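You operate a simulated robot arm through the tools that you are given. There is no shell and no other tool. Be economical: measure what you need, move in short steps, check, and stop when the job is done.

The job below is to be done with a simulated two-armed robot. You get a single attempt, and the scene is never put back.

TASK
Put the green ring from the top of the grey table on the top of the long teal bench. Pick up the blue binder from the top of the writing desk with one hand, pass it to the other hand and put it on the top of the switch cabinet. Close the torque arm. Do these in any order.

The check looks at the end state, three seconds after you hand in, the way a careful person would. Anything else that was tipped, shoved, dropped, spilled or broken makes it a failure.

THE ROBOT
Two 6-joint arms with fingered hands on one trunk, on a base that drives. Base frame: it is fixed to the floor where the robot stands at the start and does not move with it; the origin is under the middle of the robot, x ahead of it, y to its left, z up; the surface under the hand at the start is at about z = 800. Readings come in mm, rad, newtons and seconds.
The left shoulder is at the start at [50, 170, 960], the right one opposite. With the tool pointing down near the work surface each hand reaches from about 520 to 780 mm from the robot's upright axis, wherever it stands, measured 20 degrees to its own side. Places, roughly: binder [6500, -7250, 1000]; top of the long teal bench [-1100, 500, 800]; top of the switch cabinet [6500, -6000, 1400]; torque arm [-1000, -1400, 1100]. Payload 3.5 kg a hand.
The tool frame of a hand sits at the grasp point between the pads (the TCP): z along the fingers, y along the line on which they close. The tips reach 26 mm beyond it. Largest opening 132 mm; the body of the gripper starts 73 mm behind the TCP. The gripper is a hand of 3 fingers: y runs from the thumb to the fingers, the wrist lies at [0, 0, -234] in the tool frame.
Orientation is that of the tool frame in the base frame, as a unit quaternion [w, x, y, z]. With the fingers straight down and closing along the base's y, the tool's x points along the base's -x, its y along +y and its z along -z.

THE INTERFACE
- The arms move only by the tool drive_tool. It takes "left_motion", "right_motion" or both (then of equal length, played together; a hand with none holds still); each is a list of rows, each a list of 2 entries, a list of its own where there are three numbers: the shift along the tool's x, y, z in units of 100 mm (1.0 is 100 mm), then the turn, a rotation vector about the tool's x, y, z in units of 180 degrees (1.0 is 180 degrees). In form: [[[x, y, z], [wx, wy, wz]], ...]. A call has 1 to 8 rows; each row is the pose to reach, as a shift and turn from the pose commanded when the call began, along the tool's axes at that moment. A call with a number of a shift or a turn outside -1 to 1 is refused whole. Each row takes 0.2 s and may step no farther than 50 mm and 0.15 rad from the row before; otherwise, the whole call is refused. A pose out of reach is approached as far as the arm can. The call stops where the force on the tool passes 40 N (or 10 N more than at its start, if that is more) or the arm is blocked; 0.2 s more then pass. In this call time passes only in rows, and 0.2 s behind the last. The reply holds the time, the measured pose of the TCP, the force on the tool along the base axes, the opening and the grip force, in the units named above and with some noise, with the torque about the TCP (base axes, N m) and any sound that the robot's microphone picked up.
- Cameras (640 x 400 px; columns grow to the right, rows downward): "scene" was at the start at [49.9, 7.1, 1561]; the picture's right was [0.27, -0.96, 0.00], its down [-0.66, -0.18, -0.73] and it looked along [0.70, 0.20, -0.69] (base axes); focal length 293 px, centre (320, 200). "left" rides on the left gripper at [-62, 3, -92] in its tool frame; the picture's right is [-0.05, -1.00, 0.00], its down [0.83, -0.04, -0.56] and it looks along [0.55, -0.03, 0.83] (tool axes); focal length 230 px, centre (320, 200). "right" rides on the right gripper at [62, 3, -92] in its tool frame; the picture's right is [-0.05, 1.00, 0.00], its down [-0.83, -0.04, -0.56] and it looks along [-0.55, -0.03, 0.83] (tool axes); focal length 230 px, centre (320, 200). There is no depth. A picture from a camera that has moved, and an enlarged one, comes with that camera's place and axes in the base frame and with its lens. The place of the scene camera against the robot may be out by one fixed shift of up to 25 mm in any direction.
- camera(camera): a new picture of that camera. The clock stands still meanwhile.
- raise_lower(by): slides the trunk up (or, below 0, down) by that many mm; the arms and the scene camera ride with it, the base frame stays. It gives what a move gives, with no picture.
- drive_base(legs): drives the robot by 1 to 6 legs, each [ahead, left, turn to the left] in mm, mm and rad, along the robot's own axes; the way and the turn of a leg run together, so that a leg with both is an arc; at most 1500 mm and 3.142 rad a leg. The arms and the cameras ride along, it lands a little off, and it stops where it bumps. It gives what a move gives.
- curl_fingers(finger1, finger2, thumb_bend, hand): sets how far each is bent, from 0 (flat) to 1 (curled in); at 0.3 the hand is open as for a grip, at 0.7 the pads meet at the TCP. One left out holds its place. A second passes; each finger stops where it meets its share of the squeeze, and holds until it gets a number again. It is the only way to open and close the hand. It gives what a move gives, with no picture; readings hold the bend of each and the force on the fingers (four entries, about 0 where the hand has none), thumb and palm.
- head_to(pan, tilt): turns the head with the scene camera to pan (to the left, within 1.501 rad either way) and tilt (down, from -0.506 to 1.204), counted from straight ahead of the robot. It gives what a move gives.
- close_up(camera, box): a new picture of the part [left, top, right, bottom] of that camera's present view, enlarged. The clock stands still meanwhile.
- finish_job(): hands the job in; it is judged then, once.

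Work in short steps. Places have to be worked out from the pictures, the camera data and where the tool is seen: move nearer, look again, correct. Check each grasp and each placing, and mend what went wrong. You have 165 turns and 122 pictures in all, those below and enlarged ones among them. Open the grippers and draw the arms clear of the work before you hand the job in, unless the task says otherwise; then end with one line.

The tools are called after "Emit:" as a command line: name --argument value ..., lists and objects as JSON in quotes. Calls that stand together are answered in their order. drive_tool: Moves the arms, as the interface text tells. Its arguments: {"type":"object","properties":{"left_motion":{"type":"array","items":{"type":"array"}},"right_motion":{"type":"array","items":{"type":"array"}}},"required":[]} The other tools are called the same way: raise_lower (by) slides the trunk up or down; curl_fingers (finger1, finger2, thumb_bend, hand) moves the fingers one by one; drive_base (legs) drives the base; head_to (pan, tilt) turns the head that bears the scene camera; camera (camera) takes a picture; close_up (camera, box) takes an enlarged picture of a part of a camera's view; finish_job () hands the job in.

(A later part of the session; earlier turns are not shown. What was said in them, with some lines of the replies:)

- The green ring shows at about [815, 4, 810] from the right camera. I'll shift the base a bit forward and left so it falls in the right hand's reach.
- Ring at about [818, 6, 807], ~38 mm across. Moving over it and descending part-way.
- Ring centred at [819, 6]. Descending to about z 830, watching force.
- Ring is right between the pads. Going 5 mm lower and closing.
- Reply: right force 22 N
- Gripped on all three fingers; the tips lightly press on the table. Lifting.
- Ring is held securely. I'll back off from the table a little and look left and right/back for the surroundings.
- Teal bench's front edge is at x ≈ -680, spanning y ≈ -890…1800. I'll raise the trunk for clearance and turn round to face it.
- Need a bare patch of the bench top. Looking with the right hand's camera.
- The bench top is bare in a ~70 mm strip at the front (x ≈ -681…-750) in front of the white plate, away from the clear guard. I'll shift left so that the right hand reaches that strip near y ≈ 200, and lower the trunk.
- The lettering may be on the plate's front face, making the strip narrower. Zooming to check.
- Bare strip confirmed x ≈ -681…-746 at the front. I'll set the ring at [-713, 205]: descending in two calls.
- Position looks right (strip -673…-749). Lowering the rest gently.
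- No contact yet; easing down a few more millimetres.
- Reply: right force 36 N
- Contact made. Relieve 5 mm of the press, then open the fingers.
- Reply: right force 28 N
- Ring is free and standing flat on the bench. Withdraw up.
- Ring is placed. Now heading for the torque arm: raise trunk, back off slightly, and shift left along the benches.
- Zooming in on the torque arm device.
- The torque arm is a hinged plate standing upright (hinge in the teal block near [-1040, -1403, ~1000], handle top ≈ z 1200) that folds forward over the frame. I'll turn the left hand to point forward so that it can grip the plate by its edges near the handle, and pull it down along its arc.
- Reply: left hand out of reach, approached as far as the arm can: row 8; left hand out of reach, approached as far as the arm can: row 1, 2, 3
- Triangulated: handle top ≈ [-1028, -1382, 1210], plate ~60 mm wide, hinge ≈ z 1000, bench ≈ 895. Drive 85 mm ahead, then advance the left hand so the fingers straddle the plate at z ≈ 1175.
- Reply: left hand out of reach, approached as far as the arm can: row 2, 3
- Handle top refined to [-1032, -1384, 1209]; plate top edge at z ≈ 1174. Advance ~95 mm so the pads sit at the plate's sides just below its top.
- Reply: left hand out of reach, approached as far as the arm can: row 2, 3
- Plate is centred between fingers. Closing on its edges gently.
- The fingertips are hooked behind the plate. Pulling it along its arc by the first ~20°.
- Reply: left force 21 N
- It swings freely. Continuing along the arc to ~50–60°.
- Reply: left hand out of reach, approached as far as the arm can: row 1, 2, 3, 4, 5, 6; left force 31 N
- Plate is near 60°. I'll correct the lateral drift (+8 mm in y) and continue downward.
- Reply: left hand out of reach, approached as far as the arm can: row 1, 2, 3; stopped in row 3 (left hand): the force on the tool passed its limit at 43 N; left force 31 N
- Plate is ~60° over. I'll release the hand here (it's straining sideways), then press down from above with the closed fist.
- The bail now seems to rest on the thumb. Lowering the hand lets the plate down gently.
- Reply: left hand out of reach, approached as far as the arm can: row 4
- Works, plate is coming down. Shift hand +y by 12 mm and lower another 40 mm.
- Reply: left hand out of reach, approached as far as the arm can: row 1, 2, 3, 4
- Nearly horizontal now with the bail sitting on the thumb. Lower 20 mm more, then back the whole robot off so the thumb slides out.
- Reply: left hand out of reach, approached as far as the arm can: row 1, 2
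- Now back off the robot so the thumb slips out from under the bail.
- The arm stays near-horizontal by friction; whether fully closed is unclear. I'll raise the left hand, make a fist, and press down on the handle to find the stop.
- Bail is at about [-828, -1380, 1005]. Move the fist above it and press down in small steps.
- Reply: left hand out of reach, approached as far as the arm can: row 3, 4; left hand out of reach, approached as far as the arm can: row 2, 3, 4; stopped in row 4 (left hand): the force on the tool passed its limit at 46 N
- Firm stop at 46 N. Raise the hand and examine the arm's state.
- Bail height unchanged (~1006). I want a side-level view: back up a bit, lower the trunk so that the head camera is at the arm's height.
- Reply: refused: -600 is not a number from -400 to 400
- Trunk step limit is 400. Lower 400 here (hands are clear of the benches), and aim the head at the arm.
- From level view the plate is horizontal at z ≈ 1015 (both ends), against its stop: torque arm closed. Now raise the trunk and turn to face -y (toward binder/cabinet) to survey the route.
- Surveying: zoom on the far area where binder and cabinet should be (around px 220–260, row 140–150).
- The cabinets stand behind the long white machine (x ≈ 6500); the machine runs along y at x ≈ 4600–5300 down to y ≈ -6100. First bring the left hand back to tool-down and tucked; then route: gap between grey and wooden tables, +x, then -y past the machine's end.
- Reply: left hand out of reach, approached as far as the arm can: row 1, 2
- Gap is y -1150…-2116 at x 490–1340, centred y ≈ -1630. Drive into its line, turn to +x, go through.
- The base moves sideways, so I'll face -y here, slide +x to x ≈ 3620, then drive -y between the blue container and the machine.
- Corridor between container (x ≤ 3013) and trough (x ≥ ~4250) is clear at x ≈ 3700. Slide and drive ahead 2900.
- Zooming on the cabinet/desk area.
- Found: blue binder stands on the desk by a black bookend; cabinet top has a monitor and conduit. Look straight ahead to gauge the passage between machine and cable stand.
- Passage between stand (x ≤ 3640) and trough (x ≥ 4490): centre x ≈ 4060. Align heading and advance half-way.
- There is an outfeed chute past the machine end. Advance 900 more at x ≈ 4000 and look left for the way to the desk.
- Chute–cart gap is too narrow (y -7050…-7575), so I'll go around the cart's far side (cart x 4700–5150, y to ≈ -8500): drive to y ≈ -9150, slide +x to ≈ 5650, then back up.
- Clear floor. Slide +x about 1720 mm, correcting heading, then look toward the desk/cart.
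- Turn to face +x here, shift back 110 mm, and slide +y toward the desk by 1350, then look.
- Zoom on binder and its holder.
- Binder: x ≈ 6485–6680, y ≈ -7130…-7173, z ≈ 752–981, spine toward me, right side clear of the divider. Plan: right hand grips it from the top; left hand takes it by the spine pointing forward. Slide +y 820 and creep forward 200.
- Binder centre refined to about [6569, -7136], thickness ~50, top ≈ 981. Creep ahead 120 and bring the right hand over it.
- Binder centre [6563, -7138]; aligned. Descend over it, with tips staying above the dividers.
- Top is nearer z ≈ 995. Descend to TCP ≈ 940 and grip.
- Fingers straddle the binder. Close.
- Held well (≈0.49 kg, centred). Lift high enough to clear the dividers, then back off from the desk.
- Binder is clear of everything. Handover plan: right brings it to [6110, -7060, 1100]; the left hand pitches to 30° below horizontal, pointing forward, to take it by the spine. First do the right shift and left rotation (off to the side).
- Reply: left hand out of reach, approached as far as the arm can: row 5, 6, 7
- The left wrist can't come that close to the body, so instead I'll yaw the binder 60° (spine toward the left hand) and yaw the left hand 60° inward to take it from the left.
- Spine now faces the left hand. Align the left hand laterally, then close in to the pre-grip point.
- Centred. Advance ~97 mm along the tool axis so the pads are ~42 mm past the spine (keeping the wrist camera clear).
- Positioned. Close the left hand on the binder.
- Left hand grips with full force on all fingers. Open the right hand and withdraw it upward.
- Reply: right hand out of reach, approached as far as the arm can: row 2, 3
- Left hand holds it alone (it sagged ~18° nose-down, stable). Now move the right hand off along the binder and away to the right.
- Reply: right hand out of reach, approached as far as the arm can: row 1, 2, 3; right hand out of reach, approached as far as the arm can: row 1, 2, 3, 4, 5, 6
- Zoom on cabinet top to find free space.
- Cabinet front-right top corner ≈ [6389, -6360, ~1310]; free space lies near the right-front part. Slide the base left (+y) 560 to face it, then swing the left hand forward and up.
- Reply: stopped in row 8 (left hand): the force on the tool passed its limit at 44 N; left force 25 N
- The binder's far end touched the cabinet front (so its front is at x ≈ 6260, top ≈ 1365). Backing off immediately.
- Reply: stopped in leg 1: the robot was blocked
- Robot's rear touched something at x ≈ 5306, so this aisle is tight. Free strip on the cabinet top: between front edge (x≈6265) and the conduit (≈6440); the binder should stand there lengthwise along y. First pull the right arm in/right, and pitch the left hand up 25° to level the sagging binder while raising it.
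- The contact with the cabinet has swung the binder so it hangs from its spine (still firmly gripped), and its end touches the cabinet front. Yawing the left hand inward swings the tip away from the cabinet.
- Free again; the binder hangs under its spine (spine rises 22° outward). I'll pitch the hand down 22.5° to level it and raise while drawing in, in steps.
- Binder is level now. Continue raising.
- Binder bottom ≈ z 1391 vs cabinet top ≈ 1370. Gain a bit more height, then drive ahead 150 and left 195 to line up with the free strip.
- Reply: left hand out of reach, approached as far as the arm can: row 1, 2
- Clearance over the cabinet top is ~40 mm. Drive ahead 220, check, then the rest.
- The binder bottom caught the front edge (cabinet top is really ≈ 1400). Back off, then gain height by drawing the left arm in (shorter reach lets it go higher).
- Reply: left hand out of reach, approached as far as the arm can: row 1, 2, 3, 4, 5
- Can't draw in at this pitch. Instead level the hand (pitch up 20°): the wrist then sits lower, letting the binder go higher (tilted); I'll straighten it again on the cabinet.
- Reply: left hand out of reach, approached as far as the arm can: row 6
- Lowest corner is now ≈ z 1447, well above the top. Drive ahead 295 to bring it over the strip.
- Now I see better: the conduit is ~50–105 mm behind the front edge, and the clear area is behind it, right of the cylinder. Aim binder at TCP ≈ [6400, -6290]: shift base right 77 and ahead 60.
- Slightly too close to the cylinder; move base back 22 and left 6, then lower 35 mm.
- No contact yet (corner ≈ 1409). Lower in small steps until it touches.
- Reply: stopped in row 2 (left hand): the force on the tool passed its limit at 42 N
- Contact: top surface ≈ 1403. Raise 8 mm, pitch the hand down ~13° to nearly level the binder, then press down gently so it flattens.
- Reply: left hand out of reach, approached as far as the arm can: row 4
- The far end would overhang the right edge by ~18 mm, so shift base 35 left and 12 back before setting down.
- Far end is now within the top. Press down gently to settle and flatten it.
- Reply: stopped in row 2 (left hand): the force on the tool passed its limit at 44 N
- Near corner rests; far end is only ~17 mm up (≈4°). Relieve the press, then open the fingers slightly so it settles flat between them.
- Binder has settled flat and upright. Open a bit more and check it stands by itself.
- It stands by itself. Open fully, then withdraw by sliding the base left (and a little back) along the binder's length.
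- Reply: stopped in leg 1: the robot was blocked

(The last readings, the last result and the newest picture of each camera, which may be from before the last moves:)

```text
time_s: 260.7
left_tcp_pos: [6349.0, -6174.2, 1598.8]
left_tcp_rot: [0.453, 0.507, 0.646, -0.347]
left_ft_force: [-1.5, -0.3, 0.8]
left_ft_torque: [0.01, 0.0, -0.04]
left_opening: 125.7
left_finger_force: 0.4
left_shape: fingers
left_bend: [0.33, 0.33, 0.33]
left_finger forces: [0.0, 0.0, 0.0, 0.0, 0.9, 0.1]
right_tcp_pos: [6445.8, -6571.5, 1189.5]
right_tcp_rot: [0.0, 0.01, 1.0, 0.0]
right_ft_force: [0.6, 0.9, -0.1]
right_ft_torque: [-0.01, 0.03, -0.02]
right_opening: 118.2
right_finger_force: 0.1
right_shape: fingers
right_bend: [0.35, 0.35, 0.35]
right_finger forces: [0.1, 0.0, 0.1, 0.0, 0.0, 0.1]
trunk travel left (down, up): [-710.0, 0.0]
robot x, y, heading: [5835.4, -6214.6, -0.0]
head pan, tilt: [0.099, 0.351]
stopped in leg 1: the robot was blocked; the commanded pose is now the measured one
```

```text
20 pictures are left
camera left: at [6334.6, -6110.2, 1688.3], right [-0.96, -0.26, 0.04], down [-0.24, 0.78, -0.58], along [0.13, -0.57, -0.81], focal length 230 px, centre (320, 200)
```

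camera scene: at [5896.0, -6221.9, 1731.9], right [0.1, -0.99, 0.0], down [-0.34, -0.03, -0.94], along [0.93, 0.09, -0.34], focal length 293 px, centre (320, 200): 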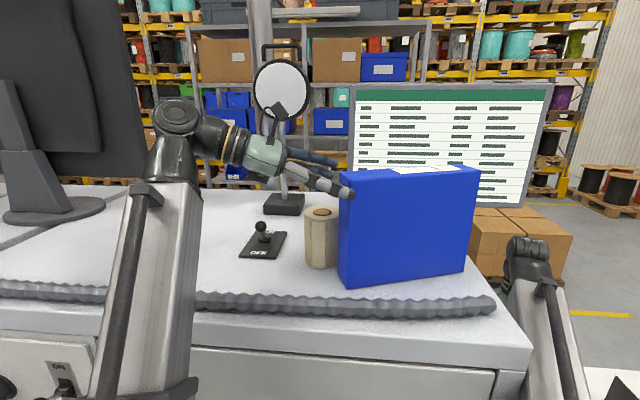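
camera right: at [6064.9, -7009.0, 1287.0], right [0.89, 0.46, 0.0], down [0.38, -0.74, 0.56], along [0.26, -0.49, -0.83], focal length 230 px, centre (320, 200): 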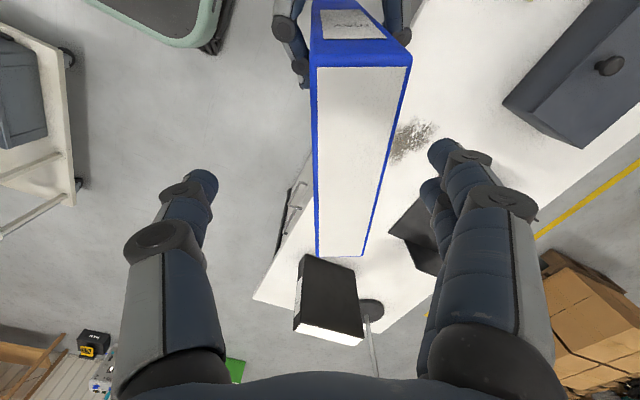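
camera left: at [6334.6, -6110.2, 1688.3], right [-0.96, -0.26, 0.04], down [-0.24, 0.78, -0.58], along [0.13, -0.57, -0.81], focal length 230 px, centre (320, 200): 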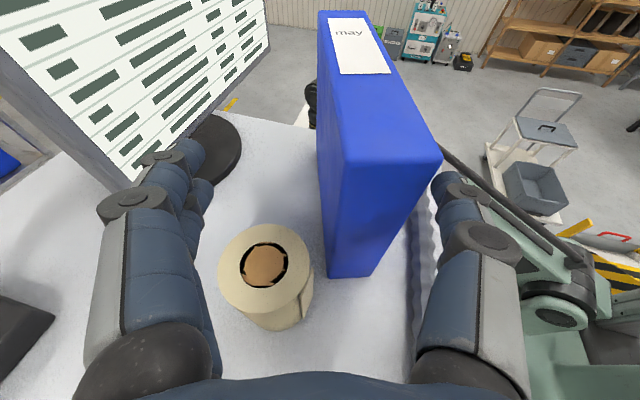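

Blocked at 78 mm (probably the right arm against the cabinet's side corner), but the left hand is nearly out. Withdraw the left hand a further 60 mm in +y by arm motion.

Emit:
drive_tool --left_motion '[[[0.07, 0.05, -0.18], [0, 0, 0]], [[0.13, 0.1, -0.36], [0, 0, 0]], [[0.2, 0.147, -0.545], [0, 0, 0]]]'

Emit:
camera --camera "left"

Emit:
head_to --pan -0.4 --tilt 0.6

Emit:
camera --camera "scene"

```text
time_s: 261.5
left_tcp_pos: [6349.3, -6112.7, 1599.2]
left_tcp_rot: [0.453, 0.507, 0.646, -0.346]
left_ft_force: [0.2, 0.1, 0.2]
left_ft_torque: [-0.01, 0.01, -0.03]
left_opening: 124.8
left_finger_force: 0.1
left_shape: fingers
left_bend: [0.33, 0.33, 0.33]
left_finger forces: [0.0, 0.1, 0.0, 0.1, 0.0, 0.0]
right_tcp_pos: [6445.8, -6571.0, 1189.3]
right_tcp_rot: [0.001, 0.009, 1.0, 0.0]
right_ft_force: [-1.1, -0.4, 0.3]
right_ft_torque: [-0.01, -0.01, -0.03]
right_opening: 118.2
right_finger_force: 0.1
right_shape: fingers
right_bend: [0.35, 0.35, 0.35]
right_finger forces: [0.1, 0.0, 0.0, 0.0, 0.1, 0.0]
trunk travel left (down, up): [-710.0, 0.0]
robot x, y, heading: [5834.7, -6213.7, 0.002]
head pan, tilt: [0.099, 0.351]
```

```text
19 pictures are left
camera left: at [6335.4, -6050.0, 1689.5], right [-0.96, -0.26, 0.04], down [-0.24, 0.78, -0.58], along [0.13, -0.57, -0.81], focal length 230 px, centre (320, 200)
```

left: 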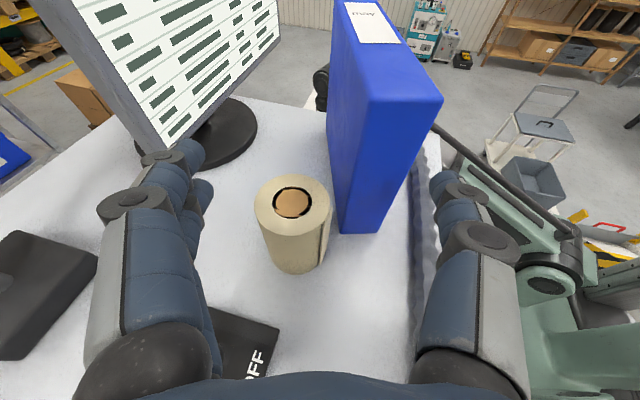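

```text
time_s: 262.4
left_tcp_pos: [6349.4, -6113.6, 1600.3]
left_tcp_rot: [0.453, 0.506, 0.647, -0.345]
left_ft_force: [0.5, 0.3, -0.6]
left_ft_torque: [0.04, -0.01, -0.01]
left_opening: 125.0
left_finger_force: 0.0
left_shape: fingers
left_bend: [0.33, 0.33, 0.33]
left_finger forces: [0.0, 0.1, 0.0, 0.1, 0.0, 0.0]
right_tcp_pos: [6446.4, -6571.4, 1189.6]
right_tcp_rot: [0.001, 0.01, 1.0, 0.0]
right_ft_force: [0.7, 0.2, 0.3]
right_ft_torque: [0.0, 0.01, 0.0]
right_opening: 118.4
right_finger_force: 0.1
right_shape: fingers
right_bend: [0.35, 0.35, 0.35]
right_finger forces: [0.0, 0.1, 0.0, 0.0, 0.0, 0.1]
trunk travel left (down, up): [-710.0, 0.0]
robot x, y, heading: [5836.0, -6212.7, 0.002]
head pan, tilt: [-0.4, 0.6]
```

```text
18 pictures are left
camera scene: at [5884.6, -6266.5, 1709.1], right [-0.39, -0.92, 0.0], down [-0.52, 0.22, -0.82], along [0.76, -0.32, -0.57], focal length 293 px, centre (320, 200)
```

scene: 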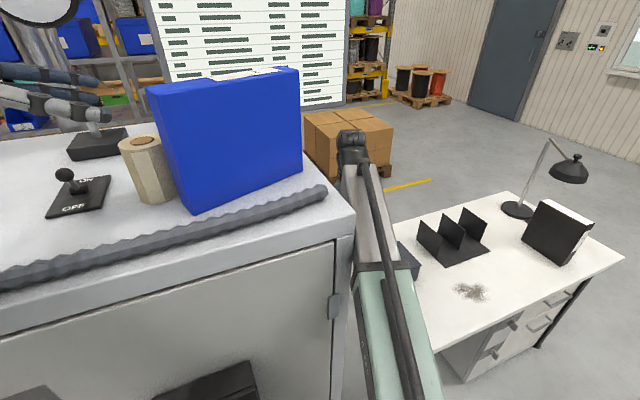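

Binder stands stably on the cabinet, clear of the cylinder. Ease the base 15 mm right to free the right arm, then back straight out.

Emit:
drive_base --legs '[[0, -15, 0], [-380, 0, 0]]'

Emit:
head_to --pan 0.1 --tilt 0.45

Emit:
camera --camera "scene"

```text
time_s: 265.2
left_tcp_pos: [5963.9, -6123.0, 1600.1]
left_tcp_rot: [0.454, 0.506, 0.647, -0.346]
left_ft_force: [-0.4, 0.2, -0.9]
left_ft_torque: [-0.01, 0.03, 0.01]
left_opening: 125.0
left_finger_force: 0.1
left_shape: fingers
left_bend: [0.33, 0.33, 0.33]
left_finger forces: [0.1, 0.1, 0.0, 0.1, 0.0, 0.0]
right_tcp_pos: [6060.7, -6582.1, 1191.0]
right_tcp_rot: [0.001, 0.008, 1.0, -0.002]
right_ft_force: [0.7, 0.3, 0.6]
right_ft_torque: [0.0, -0.02, -0.01]
right_opening: 118.0
right_finger_force: 0.0
right_shape: fingers
right_bend: [0.35, 0.35, 0.35]
right_finger forces: [0.0, 0.0, 0.1, 0.1, 0.1, 0.1]
trunk travel left (down, up): [-710.0, 0.0]
robot x, y, heading: [5443.7, -6225.0, 0.008]
head pan, tilt: [-0.4, 0.6]
```

```text
time_s: 266.2
left_tcp_pos: [5965.0, -6124.6, 1599.9]
left_tcp_rot: [0.453, 0.506, 0.647, -0.347]
left_ft_force: [0.5, 0.2, -0.1]
left_ft_torque: [0.01, 0.04, -0.02]
left_opening: 124.7
left_finger_force: 0.0
left_shape: fingers
left_bend: [0.33, 0.33, 0.33]
left_finger forces: [0.1, 0.0, 0.1, 0.0, 0.0, 0.0]
right_tcp_pos: [6061.4, -6581.7, 1190.8]
right_tcp_rot: [0.001, 0.007, 1.0, -0.002]
right_ft_force: [-0.1, -1.0, 0.3]
right_ft_torque: [0.02, -0.01, 0.0]
right_opening: 117.9
right_finger_force: 0.0
right_shape: fingers
right_bend: [0.35, 0.35, 0.35]
right_finger forces: [0.0, 0.0, 0.1, 0.0, 0.0, 0.1]
trunk travel left (down, up): [-710.0, 0.0]
robot x, y, heading: [5447.0, -6230.8, 0.004]
head pan, tilt: [0.099, 0.45]
```

```text
17 pictures are left
camera scene: at [5510.1, -6234.2, 1722.7], right [0.1, -0.99, 0.0], down [-0.43, -0.04, -0.9], along [0.9, 0.09, -0.44], focal length 293 px, centre (320, 200)
```

scene: 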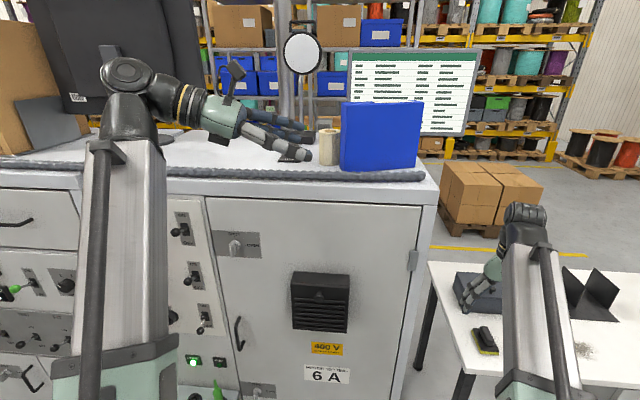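

Placed. Check that the cabinet's plugs/cables in front of the robot and the machine behind weren't disturbed.

Emit:
head_to --pan 0.6 --tilt 0.7

Emit:
camera --camera "scene"

Emit:
head_to --pan 1.5 --tilt 0.8

Emit:
camera --camera "scene"

```text
time_s: 267.1
left_tcp_pos: [5965.7, -6124.7, 1600.4]
left_tcp_rot: [0.454, 0.505, 0.647, -0.346]
left_ft_force: [-0.1, -0.7, 0.7]
left_ft_torque: [0.0, 0.01, 0.0]
left_opening: 125.0
left_finger_force: 0.1
left_shape: fingers
left_bend: [0.33, 0.33, 0.33]
left_finger forces: [0.1, 0.1, 0.0, 0.0, 0.0, 0.0]
right_tcp_pos: [6063.0, -6581.7, 1190.7]
right_tcp_rot: [0.0, 0.009, 1.0, -0.001]
right_ft_force: [0.5, -0.7, -0.2]
right_ft_torque: [0.0, 0.01, -0.01]
right_opening: 118.5
right_finger_force: 0.1
right_shape: fingers
right_bend: [0.35, 0.35, 0.35]
right_finger forces: [0.0, 0.1, 0.1, 0.0, 0.1, 0.0]
trunk travel left (down, up): [-710.0, 0.0]
robot x, y, heading: [5447.0, -6227.1, 0.002]
head pan, tilt: [0.6, 0.7]
```

```text
16 pictures are left
camera scene: at [5488.9, -6195.4, 1700.6], right [0.57, -0.82, 0.0], down [-0.53, -0.36, -0.77], along [0.63, 0.43, -0.64], focal length 293 px, centre (320, 200)
```

scene: 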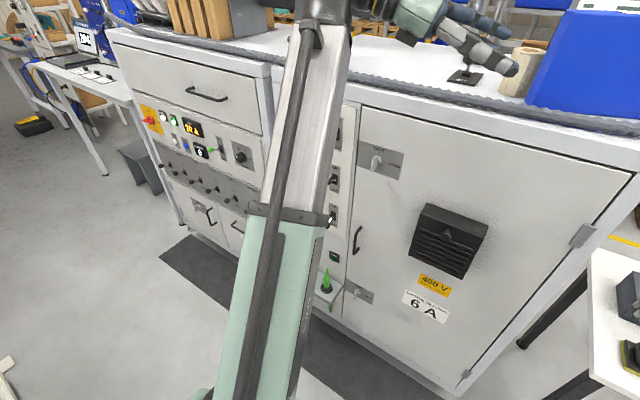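

```text
time_s: 268.3
left_tcp_pos: [5965.4, -6125.6, 1599.7]
left_tcp_rot: [0.453, 0.506, 0.646, -0.347]
left_ft_force: [-0.2, -0.4, 0.6]
left_ft_torque: [0.0, 0.03, -0.01]
left_opening: 124.4
left_finger_force: 0.1
left_shape: fingers
left_bend: [0.33, 0.33, 0.33]
left_finger forces: [0.1, 0.0, 0.1, 0.0, 0.1, 0.0]
right_tcp_pos: [6062.2, -6581.9, 1190.6]
right_tcp_rot: [0.001, 0.009, 1.0, -0.002]
right_ft_force: [1.0, -0.2, 0.1]
right_ft_torque: [-0.02, -0.01, 0.01]
right_opening: 118.2
right_finger_force: 0.1
right_shape: fingers
right_bend: [0.35, 0.35, 0.35]
right_finger forces: [0.0, 0.1, 0.0, 0.0, 0.0, 0.0]
trunk travel left (down, up): [-710.0, 0.0]
robot x, y, heading: [5448.2, -6228.6, 0.001]
head pan, tilt: [1.499, 0.799]
```

```text
15 pictures are left
camera scene: at [5424.5, -6163.0, 1692.3], right [1.0, -0.07, 0.0], down [-0.05, -0.72, -0.7], along [0.05, 0.7, -0.72], focal length 293 px, centre (320, 200)
```

scene: 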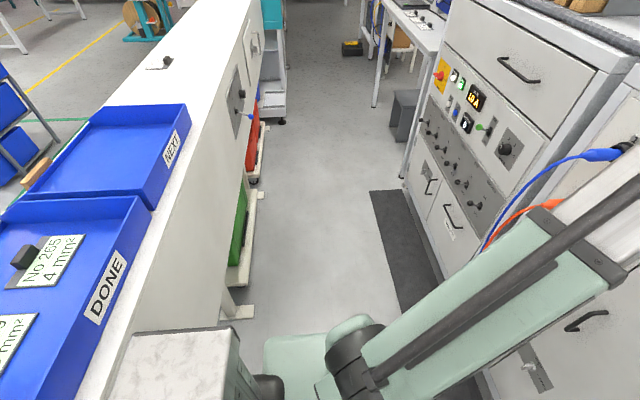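

Cables are still plugged in and the machine and trays are undisturbed; both hands are open and clear. Handing in.

Emit:
finish_job

```text
The job is handed in.
```

All three parts are done. The green ring is on the teal bench and the torque arm is closed. The blue binder went from the right hand to the left and stands on the switch cabinet. On the way, the binder and the base each lightly touched the cabinet or the machine, but everything nearby looked undisturbed afterwards.
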